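You operate a simulated robot arm through the tools that you are given. There is no shell and no other tool. Be economical: measure what you need, move in short steps, check, and stop when the job is done.

The job below is to be done with a simulated two-armed robot. You get a single attempt, and the scene is never put back.

JOB
Take the cap off the grey jar and lay it down on the navy bench top. Put the plain green cup on the pale green table top away on the cream bench top. Put the pot labelled "Mung" from the pale green table top in the steel bowl and the pot marked "Soy" on the top of the yellow bench. Lift the lid of the steel vat open. Any order will do. Set down upright: plain green cup, cup.

Only the result counts: the job must be done as asked and must still hold three seconds after the hand-in. Knocking over, shifting, dropping, spilling or breaking anything else fails it. Lids that push on must go on centred and level and be pressed home; caps that screw on are set level and turned clockwise until they are tight.

ROBOT AND FRAMES
Two 7-joint arms with fingered hands on one trunk, on a base that drives. Base frame: it is fixed to the floor where the robot stands at the start and does not move with it; the origin is under the middle of the robot, x ahead of it, y to its left, z up; the surface under the hand at the start is at about z = 0.8. Readings come in m, rad, newtons and seconds.
The left shoulder is at the start at [0.07, 0.142, 1.089], the right one opposite. With the tool pointing down near the work surface each hand reaches from about 0.42 to 0.8 m from the robot's upright axis, wherever it stands, measured 20 degrees to its own side. Places, roughly: cream bench top [-1.5, 1.7, 0.7]; grey jar (7x7x11 cm) [0.5, 0, 0.9]; lid of the steel vat [-1.6, 2.5, 1]; plain green cup (8x8x9 cm) [-3.2, -1.3, 0.8]; steel bowl (14x14x7 cm) [-3.3, -1.2, 0.8]; tall blue cup, tall grey cup, tall teal cup [-3.5, -1, 0.75]; top of the yellow bench (60x21 cm) [-3.56, 0.94, 0.84]. Payload 3.6 kg a hand.
The TCP of each hand is the grasp point between the finger pads, 0.025 m short of the fingertips. In the tool frame z runs along the fingers and y along their closing line. Largest opening 0.088 m; the body of the gripper starts 0.029 m behind the TCP. The gripper is a hand of 5 fingers: y runs from the thumb to the fingers, the wrist lies at [-0.013, -0.097, -0.162] in the tool frame, and closing takes about 1.5 s.
Orientation is that of the tool frame in the base frame, as a unit quaternion [w, x, y, z]. With the fingers straight down and the wrist toward the robot, the tool's x, y and z point along [0, 1, 0], [1, 0, 0] and [0, 0, -1] of the base frame.

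CONTROLS
- The arms move only by the tool servo_tool. It takes "left_targets", "right_targets" or both (then of equal length, played together; a hand with none holds still); each is a list of rows, each an object of numbers (a shift or turn left out is 0, a gripper value left out holds the last): "dx", "dy", "dz": the shift along the tool's x, y, z in m; "wx", "wy", "wz": the turn, a rotation vector about the tool's x, y, z in rad. In form: [{"dx": .., "dy": .., "dz": .., "wx": .., "wy": .., "wz": ..}, ...]. A call has 1 to 8 rows; each row shifts and turns the commanded pose from where the row before left it, along the tool's axes as they then stand. "left_gripper" and "right_gripper" are, for a hand that has rows, the closure, from 0 (fully open) to 1 (shut), set as the call begins (left out, the last holds). A row lasts 0.2 s, in which the tool goes at most 0.05 m and 0.15 rad; a call with a longer step from one row to the next is refused whole, and so is a gripper value outside its range. A pose out of reach is approached as far as the arm can. The call stops where the force on the tool passes 40 N (or 10 N more than at its start, if that is more) or the arm is blocked; 0.2 s more then pass. Each finger travels about 0.072 m/s and halts on what it meets, pressing with about 23 N; the grip force reading is that of the motor and also rises with nothing between the fingers. The clock runs only during rows and for 0.2 s after the last one: add rows that do not move to give the fingers time. The reply holds the time, the measured pose of the TCP, the force on the tool along the base axes, the opening and the grip force, in the units named above and with some noise, with the torque about the TCP (base axes, N m) and any sound that the robot's microphone picked up, and new pictures: "pictures" is both (left out), scene, wrist or none (wrist: the cameras of the hands that moved).
- Cameras (640 x 400 px; columns grow to the right, rows downward): "scene" is now at [0.1386, 0.0133, 1.3211]; the picture's right is [0.15, -0.99, 0.00], its down [-0.55, -0.08, -0.83] and it looks along [0.82, 0.13, -0.55] (base axes); focal length 265 px, centre (320, 200). "left" rides on the left gripper at [-0.059, -0.079, -0.105] in its tool frame; the picture's right is [-0.73, -0.32, 0.61], its down [0.62, -0.68, 0.38] and it looks along [0.29, 0.66, 0.70] (tool axes); focal length 234 px, centre (320, 200). "right" rides on the right gripper at [0.059, -0.079, -0.105] in its tool frame; the picture's right is [-0.73, 0.32, -0.61], its down [-0.62, -0.68, 0.38] and it looks along [-0.29, 0.66, 0.70] (tool axes); focal length 234 px, centre (320, 200). There is no depth. A picture from a camera that has moved, and an enlarged one, comes with that camera's place and axes in the base frame and with its lens.
- raise_lower(by): slides the trunk up (or, below 0, down) by that many m; the arms and the scene camera ride with it, the base frame stays. It gives what a move gives, with no picture.
- steer(legs): drives the robot by 1 to 6 legs, each [ahead, left, turn to the left] in m, m and rad, along the robot's own axes; the way and the turn of a leg run together, so that a leg with both is an arc; at most 1.5 m and 3.142 rad a leg. The arms and the cameras ride along, it lands a little off, and it stops where it bumps. It gives what a move gives, and a new picture of the scene camera.
- grasp_type(shape, hand): the hand has 5 fingers and takes this shape, open, in about a second: jaw (thumb against the fingers, like two jaws); tri (thumb and two fingers); tip (a fingertip pinch); poke (one finger out to press); point (the index stretched); flat (the hand flat); cup (the hand cupped); fist (a fist). The gripper value then closes the fingers along that shape, each until it touches; the sizes above hold for jaw. It gives what a move gives, with no picture.
- aim_head(pan, tilt): turns the head with the scene camera to pan (to the left, within 1.501 rad either way) and tilt (down, from -0.506 to 1.204), counted from straight ahead of the robot. It gives what a move gives, and a new picture of the scene camera.
- enlarge(camera, box): a new picture of the part [left, top, right, bottom] of that camera's present view, enlarged. No time passes.
- finish_job(): hands the job in; it is judged then, once.

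Work in short steps. Places have to be worked out from the pictures, the camera data and where the tool is seen: move nearer, look again, correct. Check each grasp and each placing, and mend what went wrong. You have 165 turns and 260 pictures in all, those below and enlarged ones among them. Open the grippers and draw the arms clear of the work before you hand the job in, unless the task says otherwise; then end with one line.

The tools are called after "Emit:" as name(argument=value, ...) on one line, values as JSON. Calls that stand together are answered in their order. servo_tool: Moves the arms, as the interface text tells. Its arguments: {"type":"object","properties":{"left_targets":{"type":"array"},"left_gripper":{"type":"number"},"right_targets":{"type":"array"},"right_gripper":{"type":"number"},"pictures":{"type":"string","enum":["both","scene","wrist","none"]}},"required":[]} The other tools are called the same way: raise_lower (by) slides the trunk up or down; grasp_type (shape, hand) gives the hand a shape; steer (legs) drives the base; aim_head (pan, tilt) turns the head that bears the scene camera; enlarge (camera, box) takes an enlarged picture of a part of a camera's view; finish_job () hands the job in.

At the start:

```text
t: 0.0
left_ee_pos: [0.4986, 0.2701, 1.1385]
left_orientation: [0.001, 0.707, 0.707, 0.001]
left_wrist_force: [-0.1, -0.1, 0.0]
left_ft_torque: [0.01, -0.01, -0.01]
left_gripper_width: 0.0876
left_grasp_force: 0.0
left_shape: jaw
right_ee_pos: [0.5394, -0.1749, 1.0705]
right_orientation: [0.0, 0.707, 0.707, 0.0]
right_wrist_force: [0.2, -0.5, 1.9]
right_ft_torque: [0.03, -0.01, 0.02]
right_gripper_width: 0.0878
right_grasp_force: 0.0
right_shape: jaw
trunk travel left (down, up): [-0.625, 0.315]
robot x, y, heading: [-0.0018, -0.001, 0.002]
head pan, tilt: [0.152, 0.585]
```

scene: 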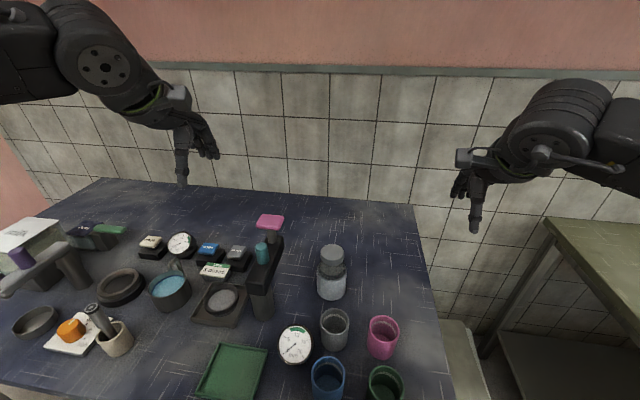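
right: 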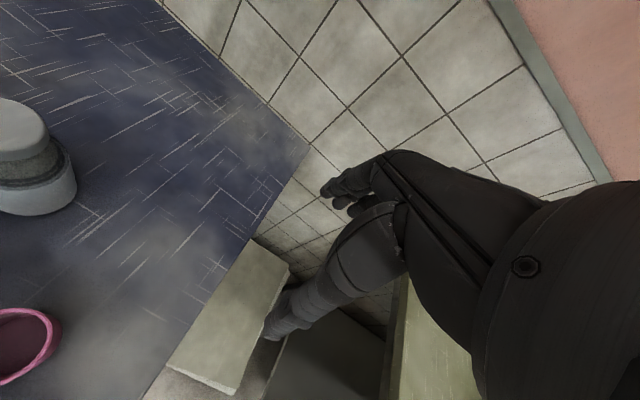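
left: 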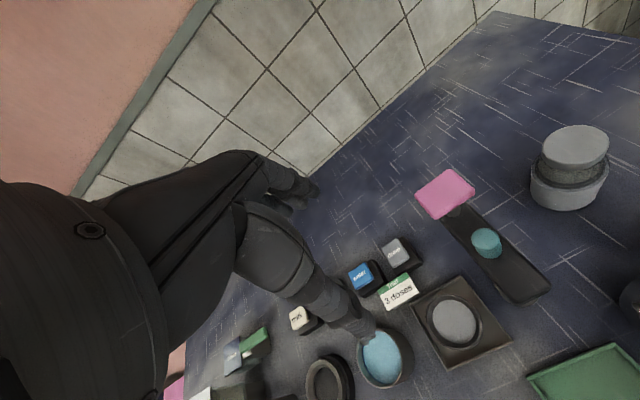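

I'll look closer at the jar before reaching for it.

Emit:
enlarge(camera="scene", box=[250, 200, 410, 300])

Emit:
enlarge(camera="left", box=[480, 100, 640, 200])

```text
4.00 times, centred on (330, 250) of scene
camera zoom: at [0.1386, 0.0133, 1.3211], right [0.15, -0.99, 0.0], down [-0.55, -0.08, -0.83], along [0.82, 0.13, -0.55], focal length 1058 px, centre (280, 0)
```

zoom: 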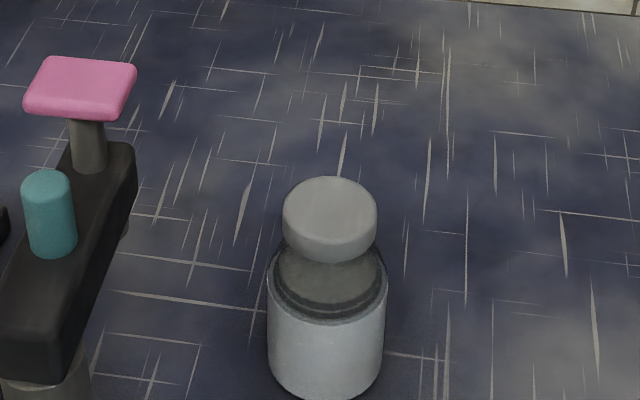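

```text
4.00 times, centred on (560, 150) of left
camera zoom: at [0.4208, 0.2117, 1.2428], right [-0.32, -0.73, -0.61], down [-0.68, 0.62, -0.38], along [0.66, 0.29, -0.7], focal length 937 px, centre (-640, 400)
```

zoom: 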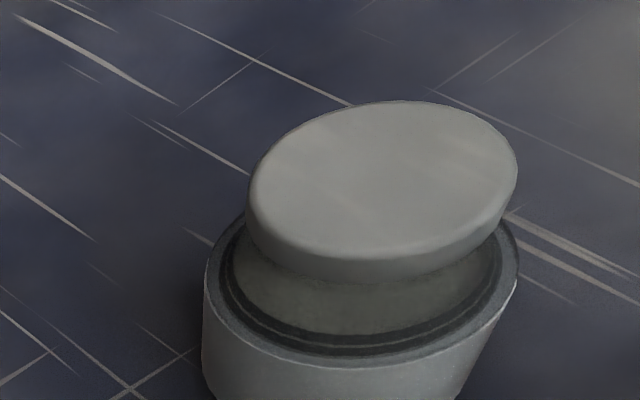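

Triangulating from both views, the cap's knob top is at about (0.535, 0.050, 0.928) and about 5 cm wide. I'll bring the right hand above it and check.

Emit:
servo_tool(right_targets=[{"dx": 0.045}, {"dx": 0.045}, {"dx": 0.045}, {"dx": 0.045}, {"dx": 0.045, "dy": -0.004}, {"dz": 0.03}, {"dz": 0.03}], right_gripper=0)

```text
t: 1.6
left_ee_pos: [0.4993, 0.271, 1.1372]
left_orientation: [0.0, 0.706, 0.708, 0.0]
left_wrist_force: [0.3, 0.9, 0.1]
left_ft_torque: [-0.01, 0.03, 0.0]
left_gripper_width: 0.0878
left_grasp_force: 0.0
left_shape: jaw
right_ee_pos: [0.5378, 0.0503, 1.0106]
right_orientation: [-0.001, 0.708, 0.706, 0.0]
right_wrist_force: [-0.1, 0.4, -0.5]
right_ft_torque: [0.04, -0.01, 0.0]
right_gripper_width: 0.0878
right_grasp_force: 0.1
right_shape: jaw
trunk travel left (down, up): [-0.625, 0.315]
robot x, y, heading: [0.0032, 0.0006, -0.001]
head pan, tilt: [0.152, 0.585]
camera scene: at [0.1391, 0.0137, 1.3211], right [0.15, -0.99, 0.0], down [-0.55, -0.08, -0.83], along [0.82, 0.13, -0.55], focal length 265 px, centre (320, 200)
camera right: at [0.4584, 0.1089, 1.1149], right [0.32, -0.73, 0.61], down [-0.68, -0.62, -0.38], along [0.66, -0.29, -0.7], focal length 234 px, centre (320, 200)
```

scene: 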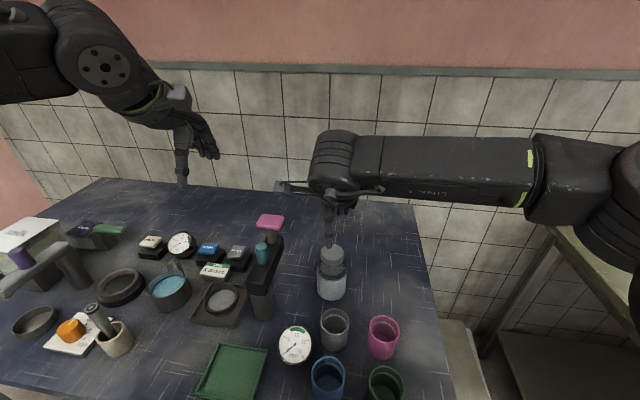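
right: 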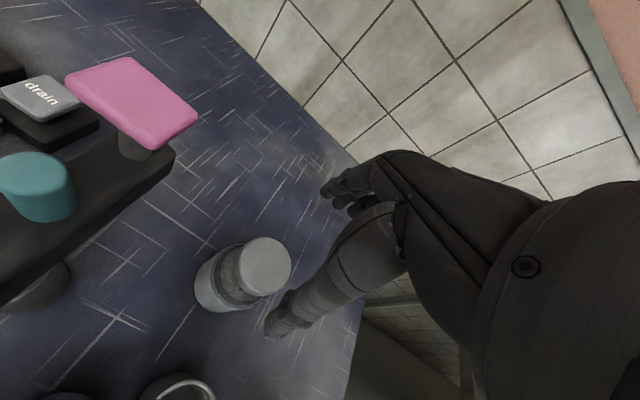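

The wrist view agrees: cap at about (0.537, 0.052). I'll descend to TCP z ≈ 0.925 and look before closing.

Emit:
servo_tool(right_targets=[{"dz": 0.03, "dx": 0.001}, {"dz": 0.03}, {"dz": 0.02}, {"dz": 0.005}, {}])

```text
t: 2.8
left_ee_pos: [0.4989, 0.2703, 1.1376]
left_orientation: [0.0, 0.707, 0.708, 0.0]
left_wrist_force: [0.6, -0.3, 0.8]
left_ft_torque: [-0.02, 0.0, 0.03]
left_gripper_width: 0.0877
left_grasp_force: 0.0
left_shape: jaw
right_ee_pos: [0.5368, 0.0518, 0.9264]
right_orientation: [0.0, 0.707, 0.707, 0.001]
right_wrist_force: [-0.1, 0.9, -0.2]
right_ft_torque: [-0.01, 0.0, 0.0]
right_gripper_width: 0.0877
right_grasp_force: 0.2
right_shape: jaw
trunk travel left (down, up): [-0.625, 0.315]
robot x, y, heading: [0.0027, 0.0006, 0.0]
head pan, tilt: [0.152, 0.585]
camera scene: at [0.1385, 0.0134, 1.3211], right [0.15, -0.99, 0.0], down [-0.55, -0.08, -0.83], along [0.82, 0.13, -0.55], focal length 265 px, centre (320, 200)
camera right: at [0.4574, 0.1097, 1.0307], right [0.32, -0.73, 0.61], down [-0.68, -0.62, -0.38], along [0.66, -0.29, -0.7], focal length 234 px, centre (320, 200)
```

scene: 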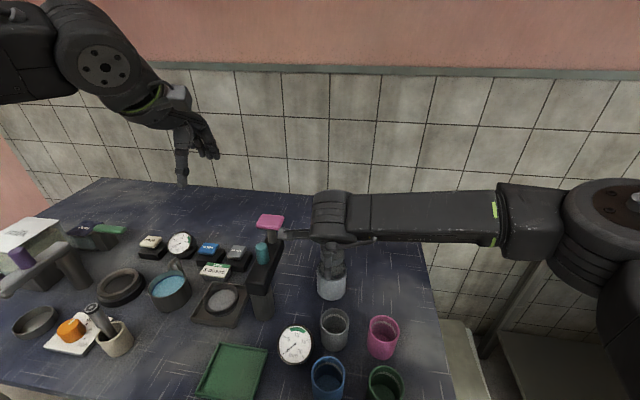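
right: 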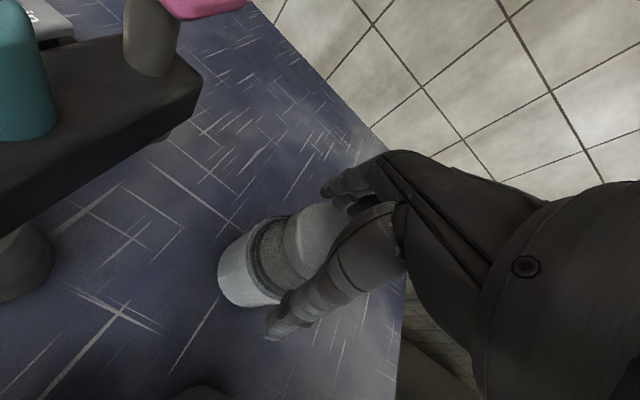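

The knob sits between thumb and fingers. I'll close the hand without lifting.

Emit:
servo_tool(right_targets=[{}, {}, {}, {}, {}, {}], right_gripper=1, pictures="wrist")

```text
t: 4.2
left_ee_pos: [0.4993, 0.2705, 1.1374]
left_orientation: [-0.001, 0.706, 0.708, 0.0]
left_wrist_force: [-0.1, -0.4, -0.4]
left_ft_torque: [-0.01, 0.07, 0.0]
left_gripper_width: 0.0876
left_grasp_force: 0.2
left_shape: jaw
right_ee_pos: [0.5366, 0.0522, 0.9259]
right_orientation: [0.0, 0.707, 0.707, 0.0]
right_wrist_force: [-0.1, 0.1, 0.3]
right_ft_torque: [0.03, 0.02, -0.01]
right_gripper_width: 0.0406
right_grasp_force: 23.5
right_shape: jaw
trunk travel left (down, up): [-0.625, 0.315]
robot x, y, heading: [-0.0037, 0.0001, 0.001]
head pan, tilt: [0.152, 0.585]
camera right: at [0.4578, 0.1097, 1.0307], right [0.32, -0.73, 0.61], down [-0.68, -0.62, -0.38], along [0.66, -0.29, -0.7], focal length 234 px, centre (320, 200)
```

right: 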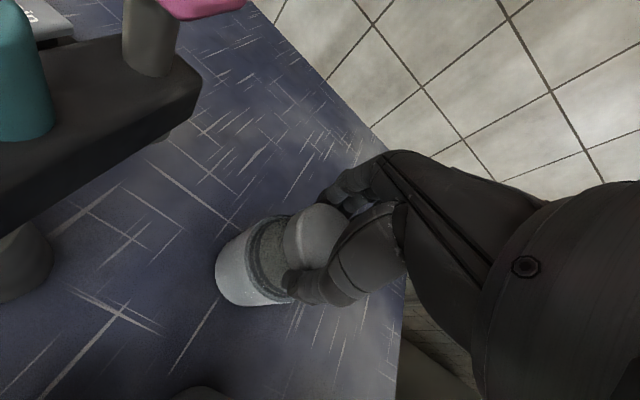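

The knob is gripped at 41 mm. I'll test a small upward pull to learn whether it lifts or screws.

Emit:
servo_tool(right_targets=[{"dz": -0.004}, {"dz": -0.004}, {"dz": -0.004}], pictures="wrist")

```text
t: 5.0
left_ee_pos: [0.5005, 0.2711, 1.1373]
left_orientation: [0.0, 0.706, 0.708, 0.0]
left_wrist_force: [-0.4, 0.0, 0.7]
left_ft_torque: [0.0, -0.03, -0.03]
left_gripper_width: 0.0876
left_grasp_force: 0.0
left_shape: jaw
right_ee_pos: [0.5362, 0.0505, 0.9381]
right_orientation: [0.0, 0.708, 0.706, 0.0]
right_wrist_force: [-0.5, 0.1, -2.6]
right_ft_torque: [-0.03, 0.0, 0.03]
right_gripper_width: 0.0408
right_grasp_force: 23.4
right_shape: jaw
trunk travel left (down, up): [-0.625, 0.315]
robot x, y, heading: [0.0, 0.0005, -0.001]
head pan, tilt: [0.152, 0.585]
camera right: at [0.4577, 0.1097, 1.0431], right [0.32, -0.73, 0.61], down [-0.68, -0.62, -0.38], along [0.66, -0.29, -0.7], focal length 234 px, centre (320, 200)
```

right: 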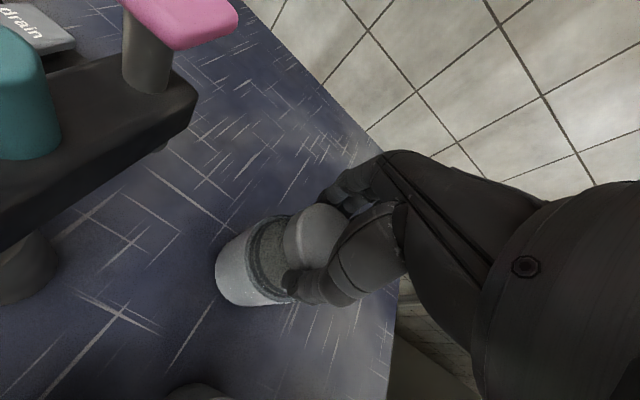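

The whole jar comes up with the cap, so it screws on. I'll set the jar back on its spot, pressing lightly, and try turning the cap counter-clockwise there.

Emit:
servo_tool(right_targets=[{"dz": 0.006}, {"dz": 0.006}, {"dz": 0.003}, {}], pictures="none")

```text
t: 6.0
left_ee_pos: [0.4984, 0.2703, 1.1394]
left_orientation: [0.0, 0.706, 0.708, 0.0]
left_wrist_force: [-0.3, 0.4, -0.2]
left_ft_torque: [0.0, -0.01, -0.05]
left_gripper_width: 0.0878
left_grasp_force: 0.1
left_shape: jaw
right_ee_pos: [0.5358, 0.0506, 0.9238]
right_orientation: [-0.001, 0.707, 0.708, 0.001]
right_wrist_force: [1.3, 1.3, 4.7]
right_ft_torque: [-0.03, -0.06, -0.02]
right_gripper_width: 0.0409
right_grasp_force: 23.2
right_shape: jaw
trunk travel left (down, up): [-0.625, 0.315]
robot x, y, heading: [-0.0002, 0.0025, 0.001]
head pan, tilt: [0.152, 0.585]
```

Down with a slight press. Now I'll add a bit more press and turn counter-clockwise by a small amount, watching the torque.

Emit:
servo_tool(right_targets=[{"dz": 0.004}, {"wz": -0.1}, {"wz": -0.1}, {"wz": -0.1}], pictures="wrist")

```text
t: 7.0
left_ee_pos: [0.4958, 0.2698, 1.139]
left_orientation: [0.002, 0.707, 0.707, 0.002]
left_wrist_force: [0.1, -0.4, -0.1]
left_ft_torque: [0.0, 0.03, -0.02]
left_gripper_width: 0.0876
left_grasp_force: 0.0
left_shape: jaw
right_ee_pos: [0.5341, 0.0514, 0.9219]
right_orientation: [0.001, 0.594, 0.805, 0.002]
right_wrist_force: [1.6, 0.0, 22.8]
right_ft_torque: [-0.01, -0.13, -0.29]
right_gripper_width: 0.0408
right_grasp_force: 23.1
right_shape: jaw
trunk travel left (down, up): [-0.625, 0.315]
robot x, y, heading: [-0.0003, 0.0001, -0.004]
head pan, tilt: [0.152, 0.585]
camera right: at [0.4415, 0.083, 1.0257], right [0.52, -0.6, 0.61], down [-0.46, -0.8, -0.39], along [0.72, -0.08, -0.69], focal length 234 px, centre (320, 200)
```

right: 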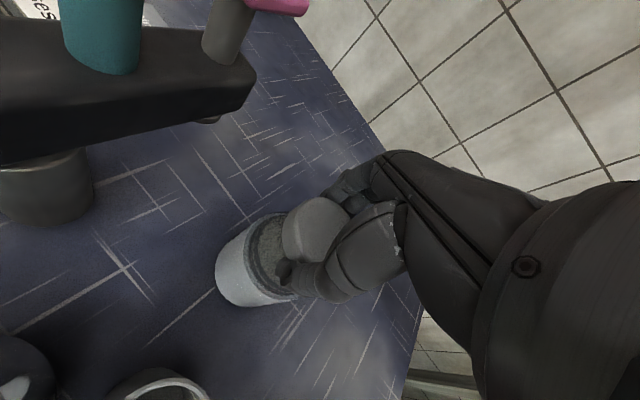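

Torque about -0.29 N·m and the hand turned freely. I'll turn further and watch whether the cap loosens.

Emit:
servo_tool(right_targets=[{"wz": -0.15}, {"wz": -0.15}, {"wz": -0.15}, {"wz": -0.15}, {"wz": -0.15}, {"wz": -0.15}], pictures="both")

```text
t: 8.4
left_ee_pos: [0.4963, 0.27, 1.1395]
left_orientation: [0.001, 0.706, 0.708, 0.002]
left_wrist_force: [0.3, -0.2, 0.0]
left_ft_torque: [-0.01, -0.06, 0.02]
left_gripper_width: 0.0877
left_grasp_force: 0.0
left_shape: jaw
right_ee_pos: [0.5335, 0.0509, 0.9211]
right_orientation: [0.001, 0.257, 0.966, 0.001]
right_wrist_force: [-0.6, 0.5, 22.0]
right_ft_torque: [0.1, 0.0, -0.29]
right_gripper_width: 0.0402
right_grasp_force: 22.7
right_shape: jaw
right hand out of reach, approached as far as the arm can: row 6
trunk travel left (down, up): [-0.625, 0.315]
robot x, y, heading: [0.0006, 0.0019, -0.004]
head pan, tilt: [0.152, 0.585]
camera scene: at [0.1352, 0.0132, 1.3215], right [0.15, -0.99, 0.0], down [-0.54, -0.08, -0.84], along [0.83, 0.13, -0.55], focal length 265 px, centre (320, 200)
camera right: at [0.4439, 0.0112, 1.0253], right [0.79, -0.08, 0.61], down [0.2, -0.9, -0.38], along [0.58, 0.43, -0.69], focal length 234 px, centre (320, 200)
```

scene: 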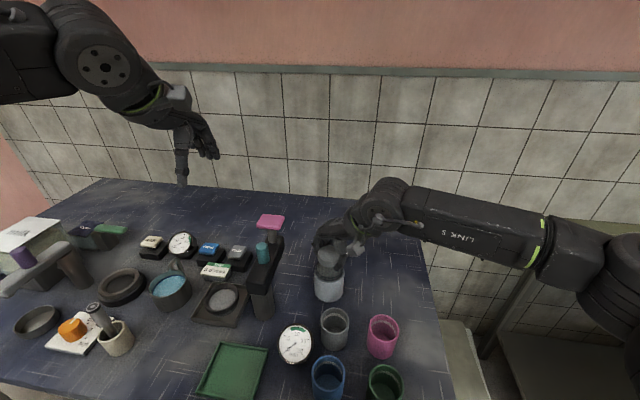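
right: 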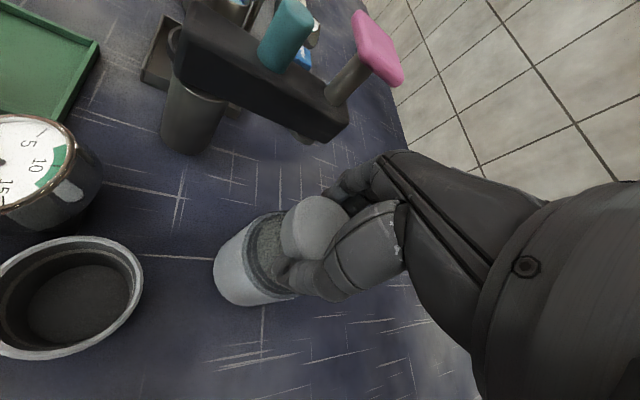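

Torque and press force stayed constant, so perhaps the jar just turned. I'll lift slightly to see whether the jar still hangs on the cap.

Emit:
servo_tool(right_targets=[{"dz": -0.005}, {"dz": -0.005}, {"dz": -0.003}, {}], pictures="wrist")

```text
t: 9.4
left_ee_pos: [0.4996, 0.2698, 1.1384]
left_orientation: [0.0, 0.707, 0.708, 0.0]
left_wrist_force: [0.3, -0.7, -0.6]
left_ft_torque: [-0.01, 0.0, 0.01]
left_gripper_width: 0.0878
left_grasp_force: 0.1
left_shape: jaw
right_ee_pos: [0.5368, 0.0505, 0.9322]
right_orientation: [-0.002, 0.258, 0.966, -0.001]
right_wrist_force: [0.0, 0.6, -3.4]
right_ft_torque: [0.02, 0.0, -0.03]
right_gripper_width: 0.039
right_grasp_force: 23.2
right_shape: jaw
trunk travel left (down, up): [-0.625, 0.315]
robot x, y, heading: [-0.0001, 0.0, 0.002]
head pan, tilt: [0.152, 0.585]
camera right: at [0.447, 0.0111, 1.0363], right [0.79, -0.08, 0.61], down [0.2, -0.9, -0.38], along [0.58, 0.42, -0.7], focal length 234 px, centre (320, 200)
```

right: 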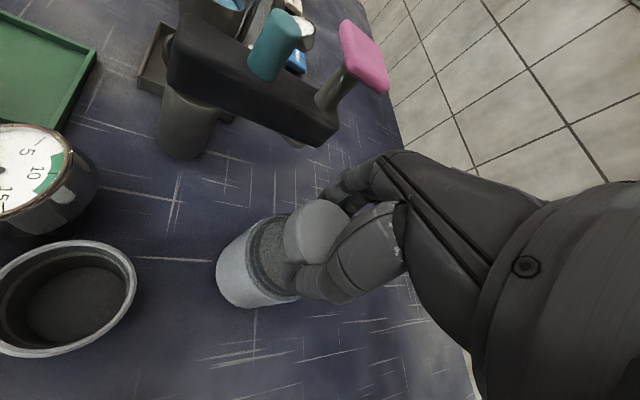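

The jar is still attached, so I need to hold it with the other hand. I'll lift the jar well clear of the table, turn it back so the right wrist regains its turning range, and then bring the left hand in sideways.

Emit:
servo_tool(right_targets=[{"dz": -0.03}, {"dz": -0.04}, {"dz": -0.04}, {"dz": -0.04}, {"dz": -0.04, "wz": 0.1}, {"wz": 0.15}, {"wz": 0.15}, {"wz": 0.15}], left_targets=[{"dx": 0.02, "wy": -0.15}, {"wy": -0.15}, {"wy": -0.15}, {"wy": -0.15}, {"wy": -0.15}, {"wy": -0.15}, {"wy": -0.15}, {"wy": -0.15}], pictures="scene")

```text
t: 11.2
left_ee_pos: [0.4974, 0.2926, 1.138]
left_orientation: [0.401, 0.583, 0.583, -0.4]
left_wrist_force: [-1.7, 0.1, 0.6]
left_ft_torque: [0.0, -0.04, 0.01]
left_gripper_width: 0.088
left_grasp_force: 0.2
left_shape: jaw
right_ee_pos: [0.5354, 0.0431, 1.1211]
right_orientation: [-0.001, 0.513, 0.859, 0.0]
right_wrist_force: [0.3, 0.9, -2.1]
right_ft_torque: [0.01, 0.03, -0.03]
right_gripper_width: 0.0388
right_grasp_force: 23.4
right_shape: jaw
right hand out of reach, approached as far as the arm can: row 4
trunk travel left (down, up): [-0.625, 0.315]
robot x, y, heading: [0.0027, 0.0015, -0.001]
head pan, tilt: [0.152, 0.585]
camera scene: at [0.1385, 0.0145, 1.3211], right [0.15, -0.99, 0.0], down [-0.55, -0.08, -0.83], along [0.82, 0.13, -0.55], focal length 265 px, centre (320, 200)
```

scene: 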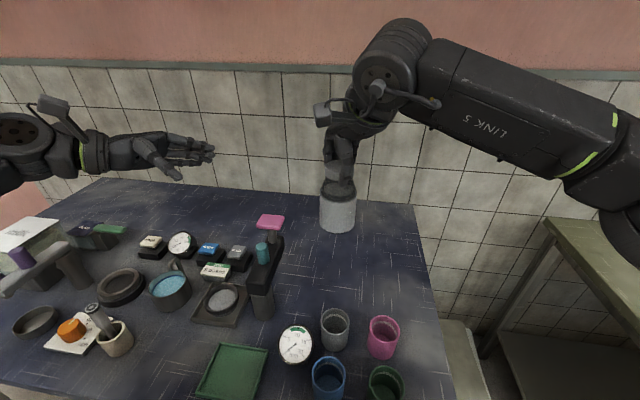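

Both going well. I'll finish the left wrist's turn and rotate the right hand back past its neutral heading.

Emit:
servo_tool(right_targets=[{"wz": 0.15}, {"wz": 0.15}, {"wz": 0.15}, {"wz": 0.15}, {"wz": 0.15}, {"wz": 0.15}], left_targets=[{"wy": -0.15}, {"wy": -0.15}, {"wy": -0.07}, {}, {}, {}], pictures="both")

```text
t: 12.6
left_ee_pos: [0.475, 0.2817, 1.167]
left_orientation: [0.496, 0.498, 0.51, -0.496]
left_wrist_force: [0.3, 0.2, 0.0]
left_ft_torque: [-0.02, 0.0, 0.0]
left_gripper_width: 0.0877
left_grasp_force: 0.1
left_shape: jaw
left hand out of reach, approached as far as the arm can: row 2, 3
right_ee_pos: [0.5353, 0.0429, 1.1224]
right_orientation: [0.001, 0.834, 0.551, 0.001]
right_wrist_force: [-0.5, 0.5, -2.8]
right_ft_torque: [0.02, -0.02, 0.02]
right_gripper_width: 0.0391
right_grasp_force: 23.6
right_shape: jaw
trunk travel left (down, up): [-0.625, 0.315]
robot x, y, heading: [0.0025, 0.0003, -0.001]
head pan, tilt: [0.152, 0.585]
camera scene: at [0.1384, 0.0145, 1.3211], right [0.15, -0.99, 0.0], down [-0.55, -0.08, -0.83], along [0.82, 0.13, -0.55], focal length 265 px, centre (320, 200)
camera right: at [0.4868, 0.1274, 1.226], right [0.01, -0.79, 0.61], down [-0.87, -0.31, -0.38], along [0.49, -0.52, -0.7], focal length 234 px, centre (320, 200)
camera left: at [0.3971, 0.3844, 1.2276], right [-0.31, -0.62, 0.72], down [-0.68, -0.38, -0.62], along [0.66, -0.68, -0.31], focal length 234 px, centre (320, 200)
```

scene: 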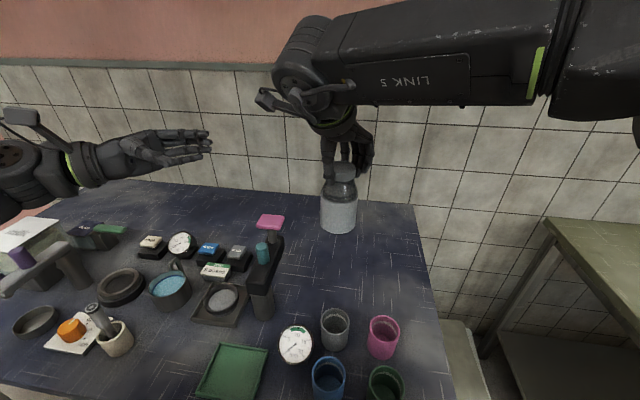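
right: 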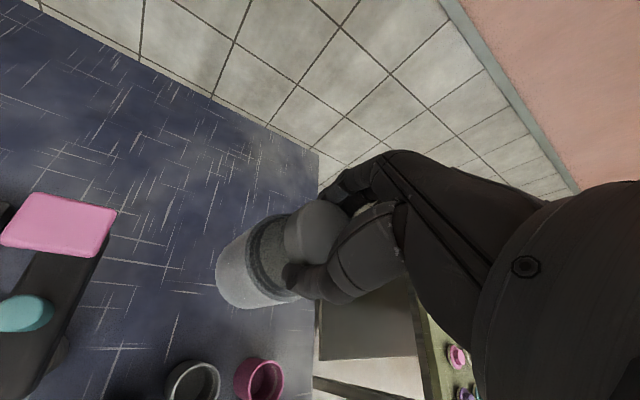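
left: 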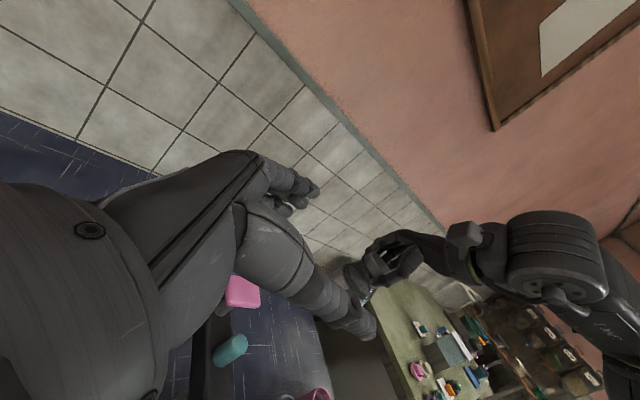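

The left hand is at an awkward reach here. I'll bring it inward and down to jar-body height (z ≈ 1.06), stopping short of the jar.

Emit:
servo_tool(left_targets=[{"dz": 0.035, "dx": 0.02, "dy": 0.01}, {"dz": 0.035, "dx": 0.02, "dy": 0.01}, {"dz": 0.035, "dx": 0.02, "dy": 0.01}, {"dz": 0.035, "dx": 0.018, "dy": 0.007}, {}, {}], pictures="both")

```text
t: 14.0
left_ee_pos: [0.4777, 0.1285, 1.1406]
left_orientation: [0.498, 0.499, 0.505, -0.497]
left_wrist_force: [-0.9, 0.3, -0.2]
left_ft_torque: [-0.01, -0.02, 0.01]
left_gripper_width: 0.0877
left_grasp_force: 0.1
left_shape: jaw
left hand out of reach, approached as far as the arm can: row 1, 2, 3, 4
right_ee_pos: [0.5366, 0.0416, 1.1216]
right_orientation: [-0.001, 0.834, 0.552, -0.001]
right_wrist_force: [0.5, -0.5, -3.5]
right_ft_torque: [0.0, 0.0, 0.01]
right_gripper_width: 0.0389
right_grasp_force: 22.7
right_shape: jaw
trunk travel left (down, up): [-0.625, 0.315]
robot x, y, heading: [-0.0003, 0.0014, -0.001]
head pan, tilt: [0.152, 0.585]
camera scene: at [0.1392, 0.0132, 1.321], right [0.15, -0.99, 0.0], down [-0.55, -0.08, -0.83], along [0.82, 0.13, -0.55], focal length 265 px, centre (320, 200)
camera left: at [0.4003, 0.2333, 1.2005], right [-0.32, -0.61, 0.72], down [-0.68, -0.38, -0.62], along [0.66, -0.69, -0.3], focal length 234 px, centre (320, 200)
```

scene: 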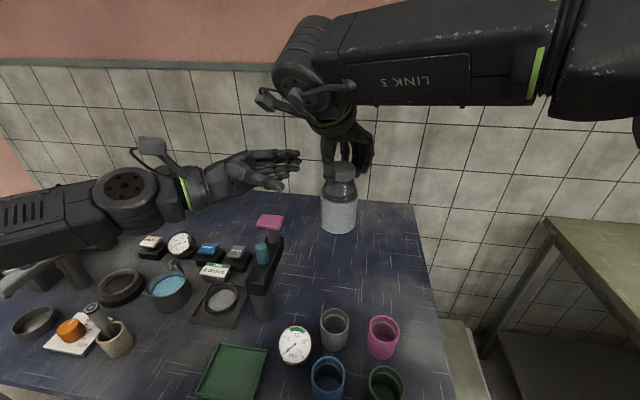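
left: 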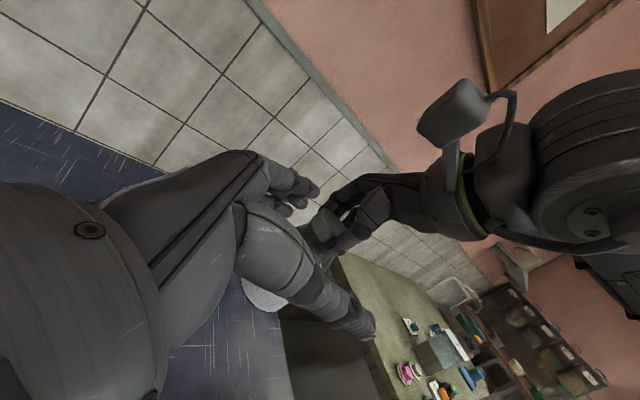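

The arm settles higher than commanded, so this orientation is limiting. I'll yaw the left hand so its fingers point more forward, which should suit the arm better.

Emit:
servo_tool(left_targets=[{"wx": -0.15, "dy": -0.02}, {"wx": -0.15}, {"wx": -0.15}, {"wx": -0.15}, {}, {}], pictures="scene")

```text
t: 15.4
left_ee_pos: [0.4795, 0.1444, 1.1377]
left_orientation: [0.625, 0.332, 0.625, -0.33]
left_wrist_force: [-0.2, 0.3, -0.5]
left_ft_torque: [0.0, 0.02, -0.01]
left_gripper_width: 0.0878
left_grasp_force: 0.1
left_shape: jaw
left hand out of reach, approached as far as the arm can: row 3, 4
right_ee_pos: [0.5365, 0.0418, 1.1215]
right_orientation: [0.0, 0.834, 0.552, 0.0]
right_wrist_force: [0.3, -0.8, -2.3]
right_ft_torque: [-0.01, 0.01, -0.03]
right_gripper_width: 0.0389
right_grasp_force: 22.9
right_shape: jaw
trunk travel left (down, up): [-0.625, 0.315]
robot x, y, heading: [-0.0005, 0.0002, -0.003]
head pan, tilt: [0.152, 0.585]
camera scene: at [0.1389, 0.0122, 1.3211], right [0.15, -0.99, 0.0], down [-0.55, -0.08, -0.83], along [0.82, 0.13, -0.55], focal length 265 px, centre (320, 200)
```

scene: 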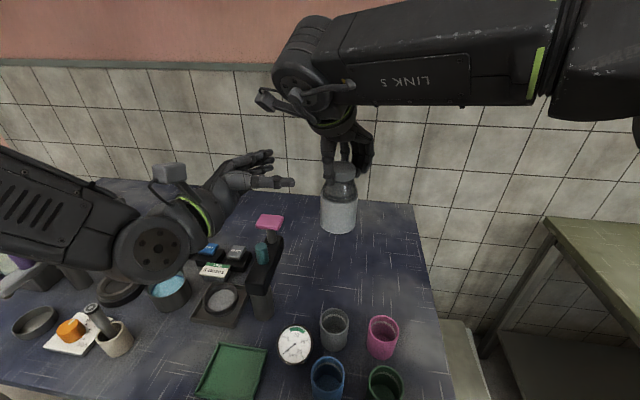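

Yaw works. I'll now try lowering from here to see what the arm can reach.

Emit:
servo_tool(left_targets=[{"dx": 0.02}, {"dx": 0.02}, {"dx": 0.02}, {"dx": 0.02}, {}], pictures="none")

```text
t: 16.6
left_ee_pos: [0.4831, 0.1453, 1.0581]
left_orientation: [0.625, 0.331, 0.626, -0.329]
left_wrist_force: [-1.0, 0.0, -0.6]
left_ft_torque: [-0.03, -0.01, 0.0]
left_gripper_width: 0.0879
left_grasp_force: 0.0
left_shape: jaw
left hand out of reach, approached as far as the arm can: row 2
right_ee_pos: [0.5358, 0.0416, 1.1211]
right_orientation: [0.0, 0.833, 0.553, 0.0]
right_wrist_force: [-0.4, 0.2, -2.1]
right_ft_torque: [-0.01, 0.0, 0.05]
right_gripper_width: 0.039
right_grasp_force: 22.8
right_shape: jaw
trunk travel left (down, up): [-0.625, 0.315]
robot x, y, heading: [0.0, 0.0004, 0.001]
head pan, tilt: [0.152, 0.585]
```

z = 1.058 reached; fingers point along (0.565, -0.826, 0). The jar axis is at about (0.536, 0.043), so I'll align sideways and approach part way, then look.

Emit:
servo_tool(left_targets=[{"dy": -0.015}, {"dz": 0.02}, {"dz": 0.02}, {}, {}], pictures="both")

```text
t: 17.8
left_ee_pos: [0.5013, 0.1034, 1.0563]
left_orientation: [0.625, 0.33, 0.626, -0.33]
left_wrist_force: [1.1, -0.3, -0.2]
left_ft_torque: [0.01, -0.02, 0.02]
left_gripper_width: 0.0876
left_grasp_force: 0.1
left_shape: jaw
left hand out of reach, approached as far as the arm can: row 1
right_ee_pos: [0.5369, 0.0416, 1.1214]
right_orientation: [-0.001, 0.833, 0.553, -0.001]
right_wrist_force: [0.1, -0.3, -3.3]
right_ft_torque: [-0.01, -0.01, 0.01]
right_gripper_width: 0.0389
right_grasp_force: 22.7
right_shape: jaw
trunk travel left (down, up): [-0.625, 0.315]
robot x, y, heading: [-0.0022, 0.0044, -0.004]
head pan, tilt: [0.152, 0.585]
camera scene: at [0.1393, 0.0133, 1.321], right [0.15, -0.99, 0.0], down [-0.55, -0.08, -0.83], along [0.82, 0.13, -0.55], focal length 265 px, centre (320, 200)
camera left: at [0.378, 0.146, 1.1141], right [0.08, -0.68, 0.72], down [-0.35, -0.7, -0.62], along [0.94, -0.2, -0.29], focal length 234 px, centre (320, 200)
```

scene: 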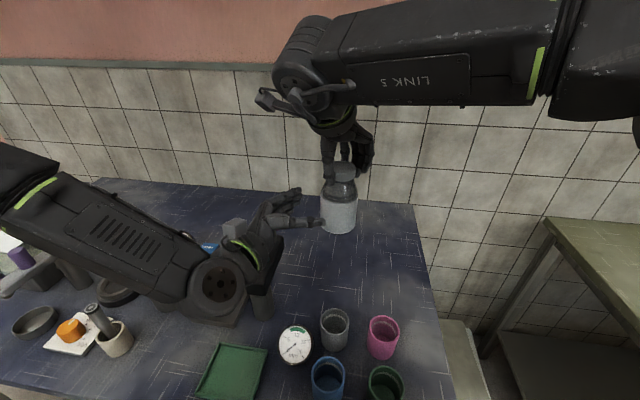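
left: 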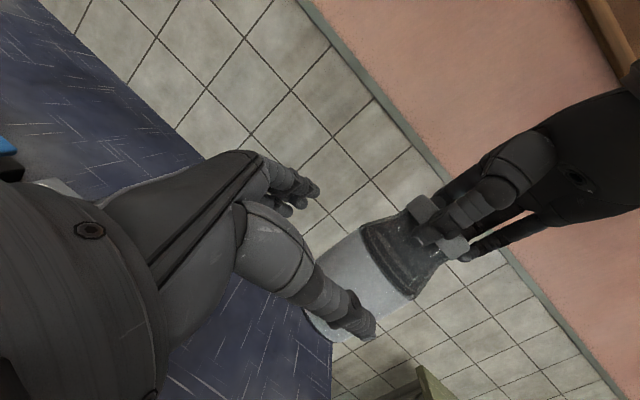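

The jar body lies between the thumb and the fingers. I'll move in the remaining ~6 cm with a small lateral correction.

Emit:
servo_tool(left_targets=[{"dy": -0.006, "dz": 0.015}, {"dz": 0.02}, {"dz": 0.02}, {"dz": 0.008}, {}], pictures="both")

```text
t: 19.0
left_ee_pos: [0.5338, 0.0728, 1.0309]
left_orientation: [0.626, 0.331, 0.623, -0.331]
left_wrist_force: [-0.7, -0.2, 1.3]
left_ft_torque: [-0.04, 0.02, -0.05]
left_gripper_width: 0.0877
left_grasp_force: 0.0
left_shape: jaw
left hand out of reach, approached as far as the arm can: row 1, 2, 3, 4
right_ee_pos: [0.5363, 0.042, 1.1215]
right_orientation: [-0.001, 0.834, 0.552, -0.001]
right_wrist_force: [1.8, -1.2, -4.0]
right_ft_torque: [-0.06, -0.1, 0.04]
right_gripper_width: 0.0387
right_grasp_force: 22.8
right_shape: jaw
trunk travel left (down, up): [-0.625, 0.315]
robot x, y, heading: [-0.0014, -0.0008, 0.001]
head pan, tilt: [0.152, 0.585]
camera scene: at [0.1391, 0.0135, 1.321], right [0.15, -0.99, 0.0], down [-0.55, -0.08, -0.83], along [0.82, 0.13, -0.55], focal length 265 px, centre (320, 200)
camera left: at [0.4102, 0.1148, 1.0893], right [0.07, -0.68, 0.73], down [-0.35, -0.7, -0.62], along [0.94, -0.21, -0.29], focal length 234 px, centre (320, 200)
```

scene: 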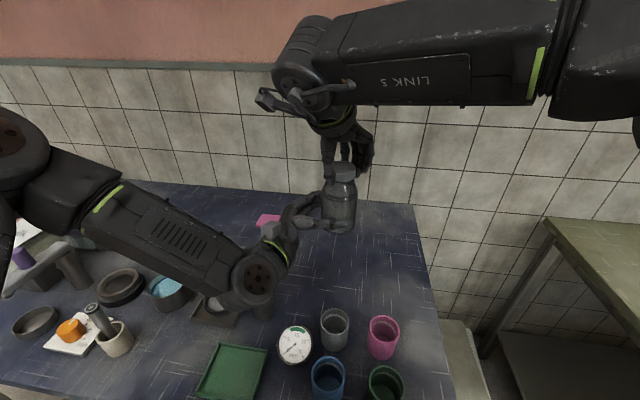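
left: 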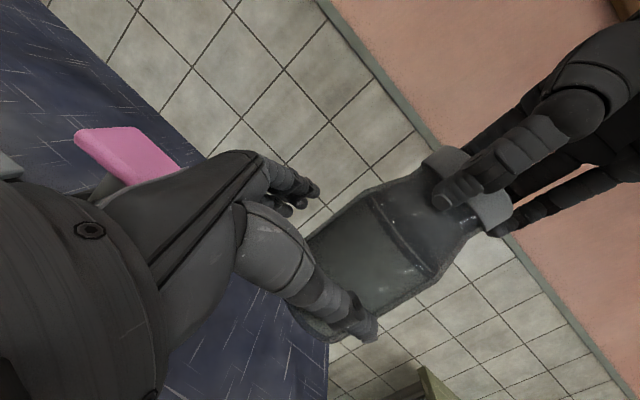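

The left arm is at its limit, with the jar off-centre toward the thumb. I'll bring the jar to it instead: move the right hand about 2.5 cm toward the left hand's grasp point and down 2 cm.

Emit:
servo_tool(right_targets=[{"dx": 0.0127, "dy": 0.0081}, {"dx": 0.005, "dy": -0.0075, "dz": 0.01}, {"dx": 0.005, "dy": -0.0075, "dz": 0.01}, {}], left_targets=[{}, {}, {}, {}], pictures="both")

```text
t: 20.0
left_ee_pos: [0.5343, 0.0723, 1.0308]
left_orientation: [0.627, 0.332, 0.623, -0.33]
left_wrist_force: [-0.9, 0.5, -0.6]
left_ft_torque: [-0.02, -0.02, 0.0]
left_gripper_width: 0.088
left_grasp_force: 0.0
left_shape: jaw
right_ee_pos: [0.5396, 0.0662, 1.1014]
right_orientation: [0.0, 0.833, 0.553, 0.0]
right_wrist_force: [0.9, 0.3, -3.5]
right_ft_torque: [-0.02, 0.03, -0.02]
right_gripper_width: 0.0389
right_grasp_force: 23.0
right_shape: jaw
trunk travel left (down, up): [-0.625, 0.315]
robot x, y, heading: [-0.0021, 0.0012, 0.001]
head pan, tilt: [0.152, 0.585]
camera scene: at [0.1392, 0.0133, 1.321], right [0.15, -0.99, 0.0], down [-0.55, -0.08, -0.83], along [0.82, 0.13, -0.55], focal length 265 px, centre (320, 200)
camera right: at [0.4897, 0.1501, 1.2058], right [0.02, -0.79, 0.61], down [-0.87, -0.31, -0.38], along [0.49, -0.52, -0.7], focal length 234 px, centre (320, 200)
camera left: at [0.4103, 0.1148, 1.0894], right [0.07, -0.68, 0.73], down [-0.35, -0.7, -0.62], along [0.94, -0.21, -0.29], focal length 234 px, centre (320, 200)
```

scene: 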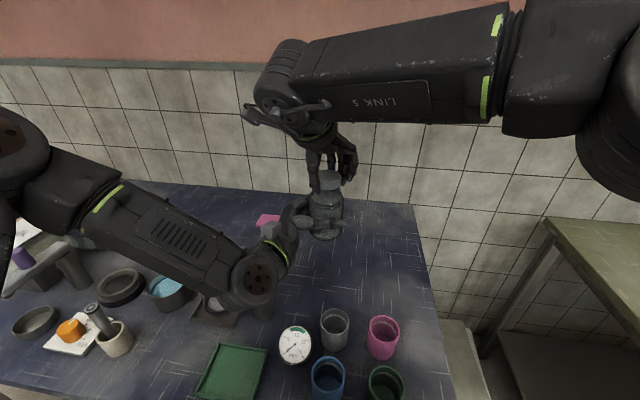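
right: 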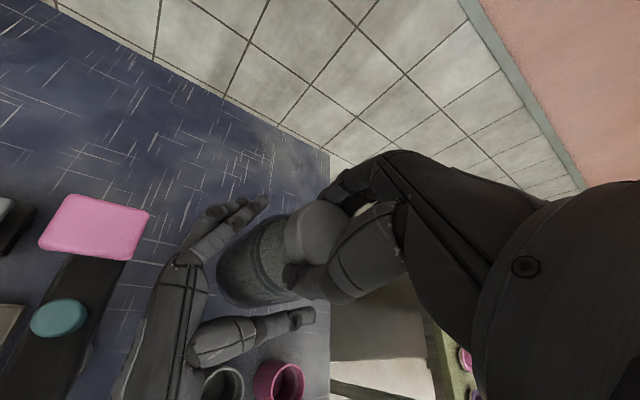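
left: 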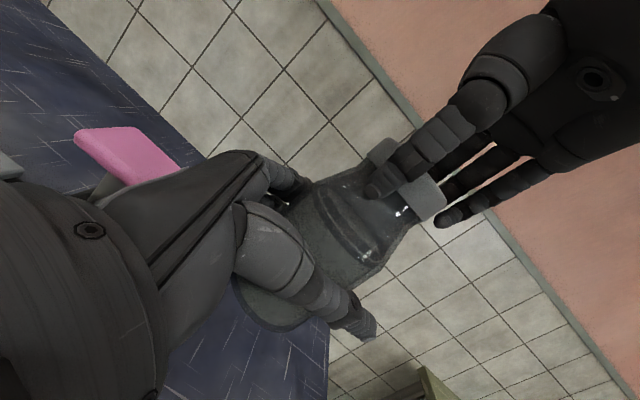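

The jar is now centred between the left fingers. I'll close the left hand.

Emit:
servo_tool(left_targets=[{}, {}, {}, {}, {}, {}], left_gripper=1, pictures="wrist")

```text
t: 21.4
left_ee_pos: [0.5342, 0.0725, 1.0326]
left_orientation: [0.627, 0.332, 0.623, -0.331]
left_wrist_force: [0.4, -1.8, -0.4]
left_ft_torque: [0.11, -0.08, -0.03]
left_gripper_width: 0.0562
left_grasp_force: 22.6
left_shape: jaw
right_ee_pos: [0.5399, 0.0656, 1.1023]
right_orientation: [-0.001, 0.833, 0.553, -0.001]
right_wrist_force: [-0.9, 2.7, -1.7]
right_ft_torque: [0.13, 0.15, 0.04]
right_gripper_width: 0.0387
right_grasp_force: 23.4
right_shape: jaw
trunk travel left (down, up): [-0.625, 0.315]
robot x, y, heading: [-0.0044, 0.0023, -0.0]
head pan, tilt: [0.152, 0.585]
camera left: at [0.4102, 0.1148, 1.0894], right [0.07, -0.68, 0.73], down [-0.35, -0.7, -0.62], along [0.94, -0.21, -0.29], focal length 234 px, centre (320, 200)
```

left: 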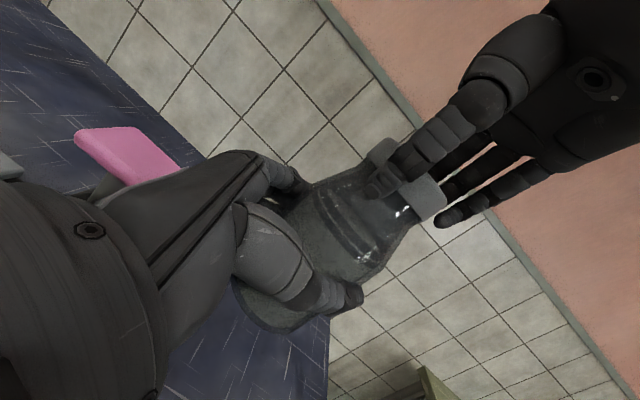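

Jar held by both hands. Now I turn the cap counter-clockwise.

Emit:
servo_tool(right_targets=[{"wz": -0.1}, {"wz": -0.15}, {"wz": -0.15}, {"wz": -0.15}], pictures="wrist")

```text
t: 22.4
left_ee_pos: [0.534, 0.0714, 1.0318]
left_orientation: [0.626, 0.332, 0.624, -0.331]
left_wrist_force: [2.2, -0.4, -0.3]
left_ft_torque: [0.15, 0.01, 0.5]
left_gripper_width: 0.0525
left_grasp_force: 23.0
left_shape: jaw
right_ee_pos: [0.5397, 0.0649, 1.1015]
right_orientation: [-0.002, 0.652, 0.758, 0.001]
right_wrist_force: [-2.4, 0.4, -2.1]
right_ft_torque: [-0.14, 0.11, -0.48]
right_gripper_width: 0.0381
right_grasp_force: 23.4
right_shape: jaw
trunk travel left (down, up): [-0.625, 0.315]
robot x, y, heading: [-0.0029, 0.0013, 0.001]
head pan, tilt: [0.152, 0.585]
camera right: at [0.4534, 0.1107, 1.2058], right [0.43, -0.67, 0.61], down [-0.58, -0.72, -0.38], along [0.69, -0.19, -0.7], focal length 234 px, centre (320, 200)
```

right: 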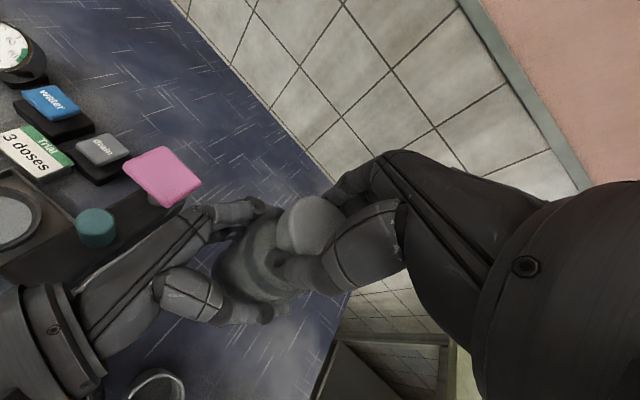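

0.5 N·m is being transmitted. I'll keep turning and then check whether the cap rises or anything slips.

Emit:
servo_tool(right_targets=[{"wz": -0.15}, {"wz": -0.15}, {"wz": -0.15}, {"wz": -0.15}, {"wz": -0.15}], pictures="both")

```text
t: 23.6
left_ee_pos: [0.5346, 0.0718, 1.0303]
left_orientation: [0.626, 0.332, 0.623, -0.331]
left_wrist_force: [-3.6, -0.9, -1.1]
left_ft_torque: [0.07, -0.12, 0.7]
left_gripper_width: 0.0499
left_grasp_force: 23.1
left_shape: jaw
right_ee_pos: [0.5399, 0.0667, 1.1014]
right_orientation: [0.0, 0.33, 0.944, 0.002]
right_wrist_force: [4.2, 1.3, 1.4]
right_ft_torque: [0.01, -0.14, -0.7]
right_gripper_width: 0.0361
right_grasp_force: 23.2
right_shape: jaw
trunk travel left (down, up): [-0.625, 0.315]
robot x, y, heading: [0.0014, 0.0029, 0.0]
head pan, tilt: [0.152, 0.585]
heard: snap
camera scene: at [0.1396, 0.0133, 1.321], right [0.15, -0.99, 0.0], down [-0.55, -0.08, -0.83], along [0.82, 0.13, -0.55], focal length 265 px, centre (320, 200)
camera right: at [0.4453, 0.0396, 1.2056], right [0.77, -0.2, 0.61], down [0.07, -0.92, -0.39], along [0.64, 0.34, -0.7], focal length 234 px, centre (320, 200)
```

scene: 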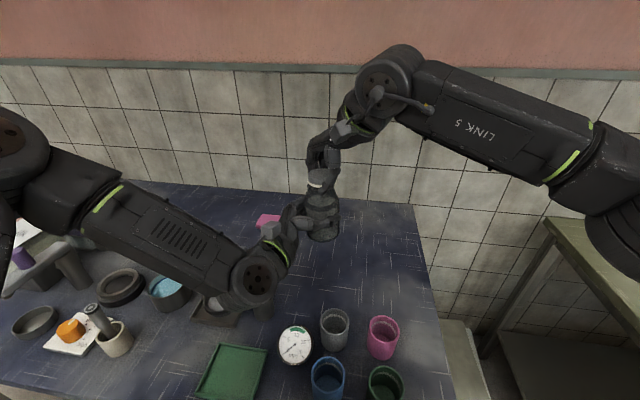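
right: 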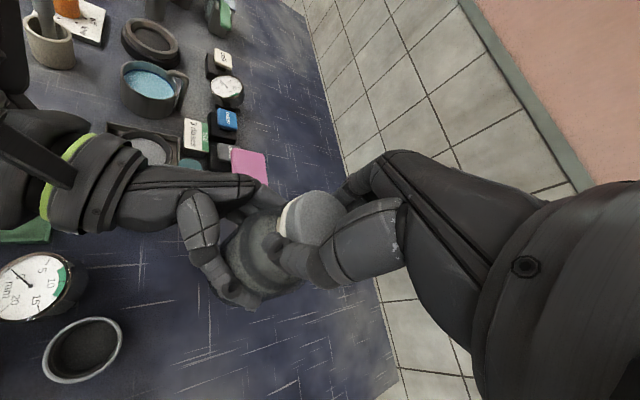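

A "snap" was heard and a light ring appeared under the cap — a seal let go, perhaps. I'll zoom in.

Emit:
enlarge(camera="right", box=[200, 160, 360, 310])

Emit:
enlarge(camera="left", box=[220, 100, 460, 350])

```text
2.67 times, centred on (280, 235) of right
camera zoom: at [0.4453, 0.0396, 1.2056], right [0.77, -0.2, 0.61], down [0.07, -0.92, -0.39], along [0.64, 0.34, -0.7], focal length 624 px, centre (427, 107)
```

zoom: 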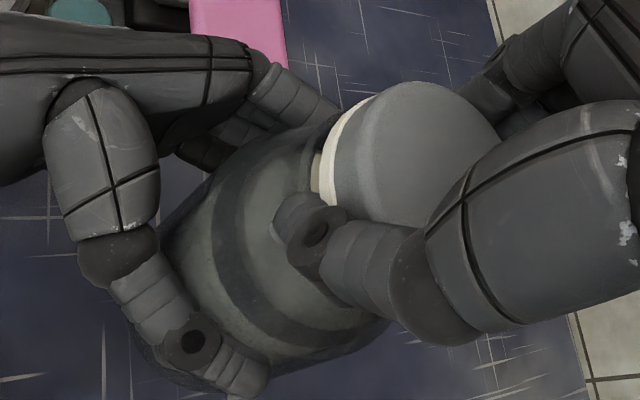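

```text
1.60 times, centred on (340, 225) of left
camera zoom: at [0.4105, 0.1147, 1.089], right [0.07, -0.68, 0.73], down [-0.35, -0.7, -0.62], along [0.94, -0.21, -0.29], focal length 375 px, centre (288, 160)
```

zoom: 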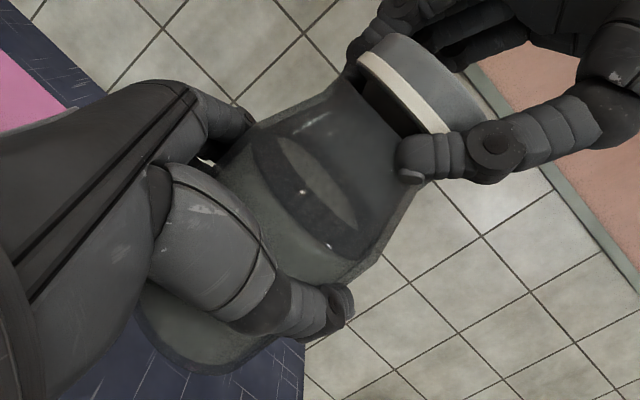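

The cap is free, showing a white liner. I'll lift it straight up gently.

Emit:
servo_tool(right_targets=[{"dz": -0.01}, {"dz": -0.015}, {"dz": -0.02}, {"dz": -0.02}], pictures="both")

```text
t: 24.6
left_ee_pos: [0.5348, 0.0719, 1.0322]
left_orientation: [0.627, 0.332, 0.623, -0.331]
left_wrist_force: [-0.5, 0.1, -0.7]
left_ft_torque: [0.01, 0.02, 0.01]
left_gripper_width: 0.0497
left_grasp_force: 23.0
left_shape: jaw
right_ee_pos: [0.5381, 0.066, 1.1651]
right_orientation: [0.0, 0.33, 0.944, 0.0]
right_wrist_force: [0.2, 0.0, -0.6]
right_ft_torque: [0.01, 0.01, -0.01]
right_gripper_width: 0.036
right_grasp_force: 23.5
right_shape: jaw
trunk travel left (down, up): [-0.625, 0.315]
robot x, y, heading: [-0.0025, -0.0022, 0.005]
head pan, tilt: [0.152, 0.585]
camera scene: at [0.1388, 0.0136, 1.321], right [0.15, -0.99, 0.0], down [-0.55, -0.08, -0.83], along [0.82, 0.13, -0.55], focal length 265 px, centre (320, 200)
camera right: at [0.4442, 0.0405, 1.2707], right [0.77, -0.2, 0.61], down [0.06, -0.92, -0.38], along [0.64, 0.33, -0.7], focal length 234 px, centre (320, 200)
```

scene: 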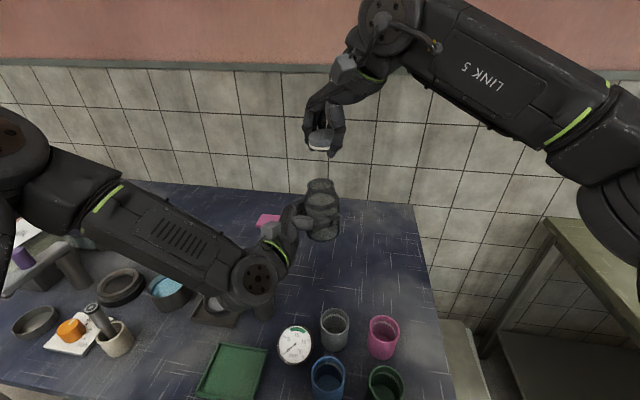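
right: 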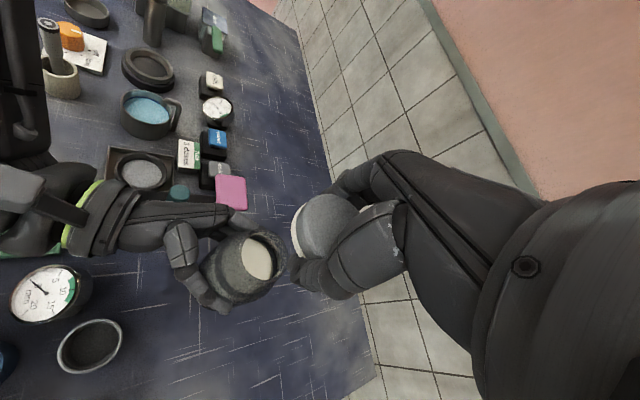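

Cap off; the left hand holds the open jar. I'll carry the cap to the clear back-right part of the navy bench, about (0.62, -0.07).

Emit:
servo_tool(right_targets=[{"dx": -0.04, "dy": -0.014}, {"dx": -0.04, "dy": -0.014}, {"dx": -0.04, "dy": -0.014}, {"dx": -0.029, "dy": -0.013}, {"dz": 0.05}, {"dz": 0.05}, {"dz": 0.05}, {"dz": 0.05}], pictures="both")

```text
t: 26.4
left_ee_pos: [0.5347, 0.0722, 1.0317]
left_orientation: [0.626, 0.331, 0.624, -0.33]
left_wrist_force: [-0.3, -0.3, -1.5]
left_ft_torque: [0.03, -0.03, -0.02]
left_gripper_width: 0.0495
left_grasp_force: 22.8
left_shape: jaw
right_ee_pos: [0.5478, -0.0435, 0.9409]
right_orientation: [0.0, 0.33, 0.944, 0.0]
right_wrist_force: [-0.6, -0.3, -0.3]
right_ft_torque: [-0.01, 0.02, 0.01]
right_gripper_width: 0.0332
right_grasp_force: 23.0
right_shape: jaw
right hand out of reach, approached as far as the arm can: row 2, 3, 4
trunk travel left (down, up): [-0.625, 0.315]
robot x, y, heading: [-0.0024, 0.0004, 0.002]
head pan, tilt: [0.152, 0.585]
camera scene: at [0.1399, 0.013, 1.321], right [0.15, -0.99, 0.0], down [-0.55, -0.08, -0.83], along [0.82, 0.13, -0.55], focal length 265 px, centre (320, 200)
camera right: at [0.4528, -0.0683, 1.0462], right [0.77, -0.2, 0.61], down [0.06, -0.92, -0.38], along [0.63, 0.33, -0.7], focal length 234 px, centre (320, 200)
```

scene: 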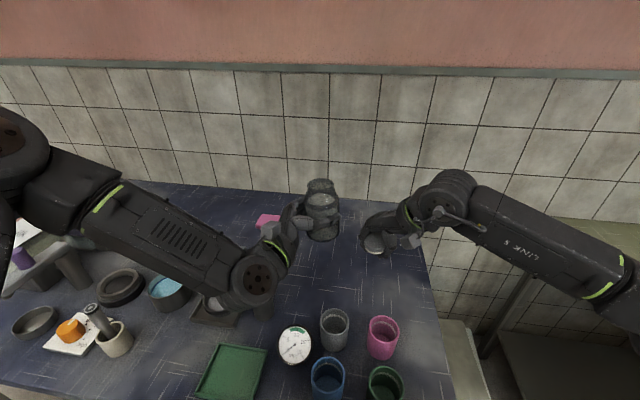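
right: 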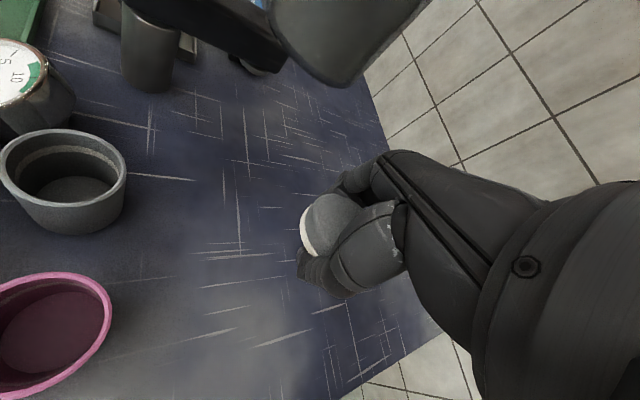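

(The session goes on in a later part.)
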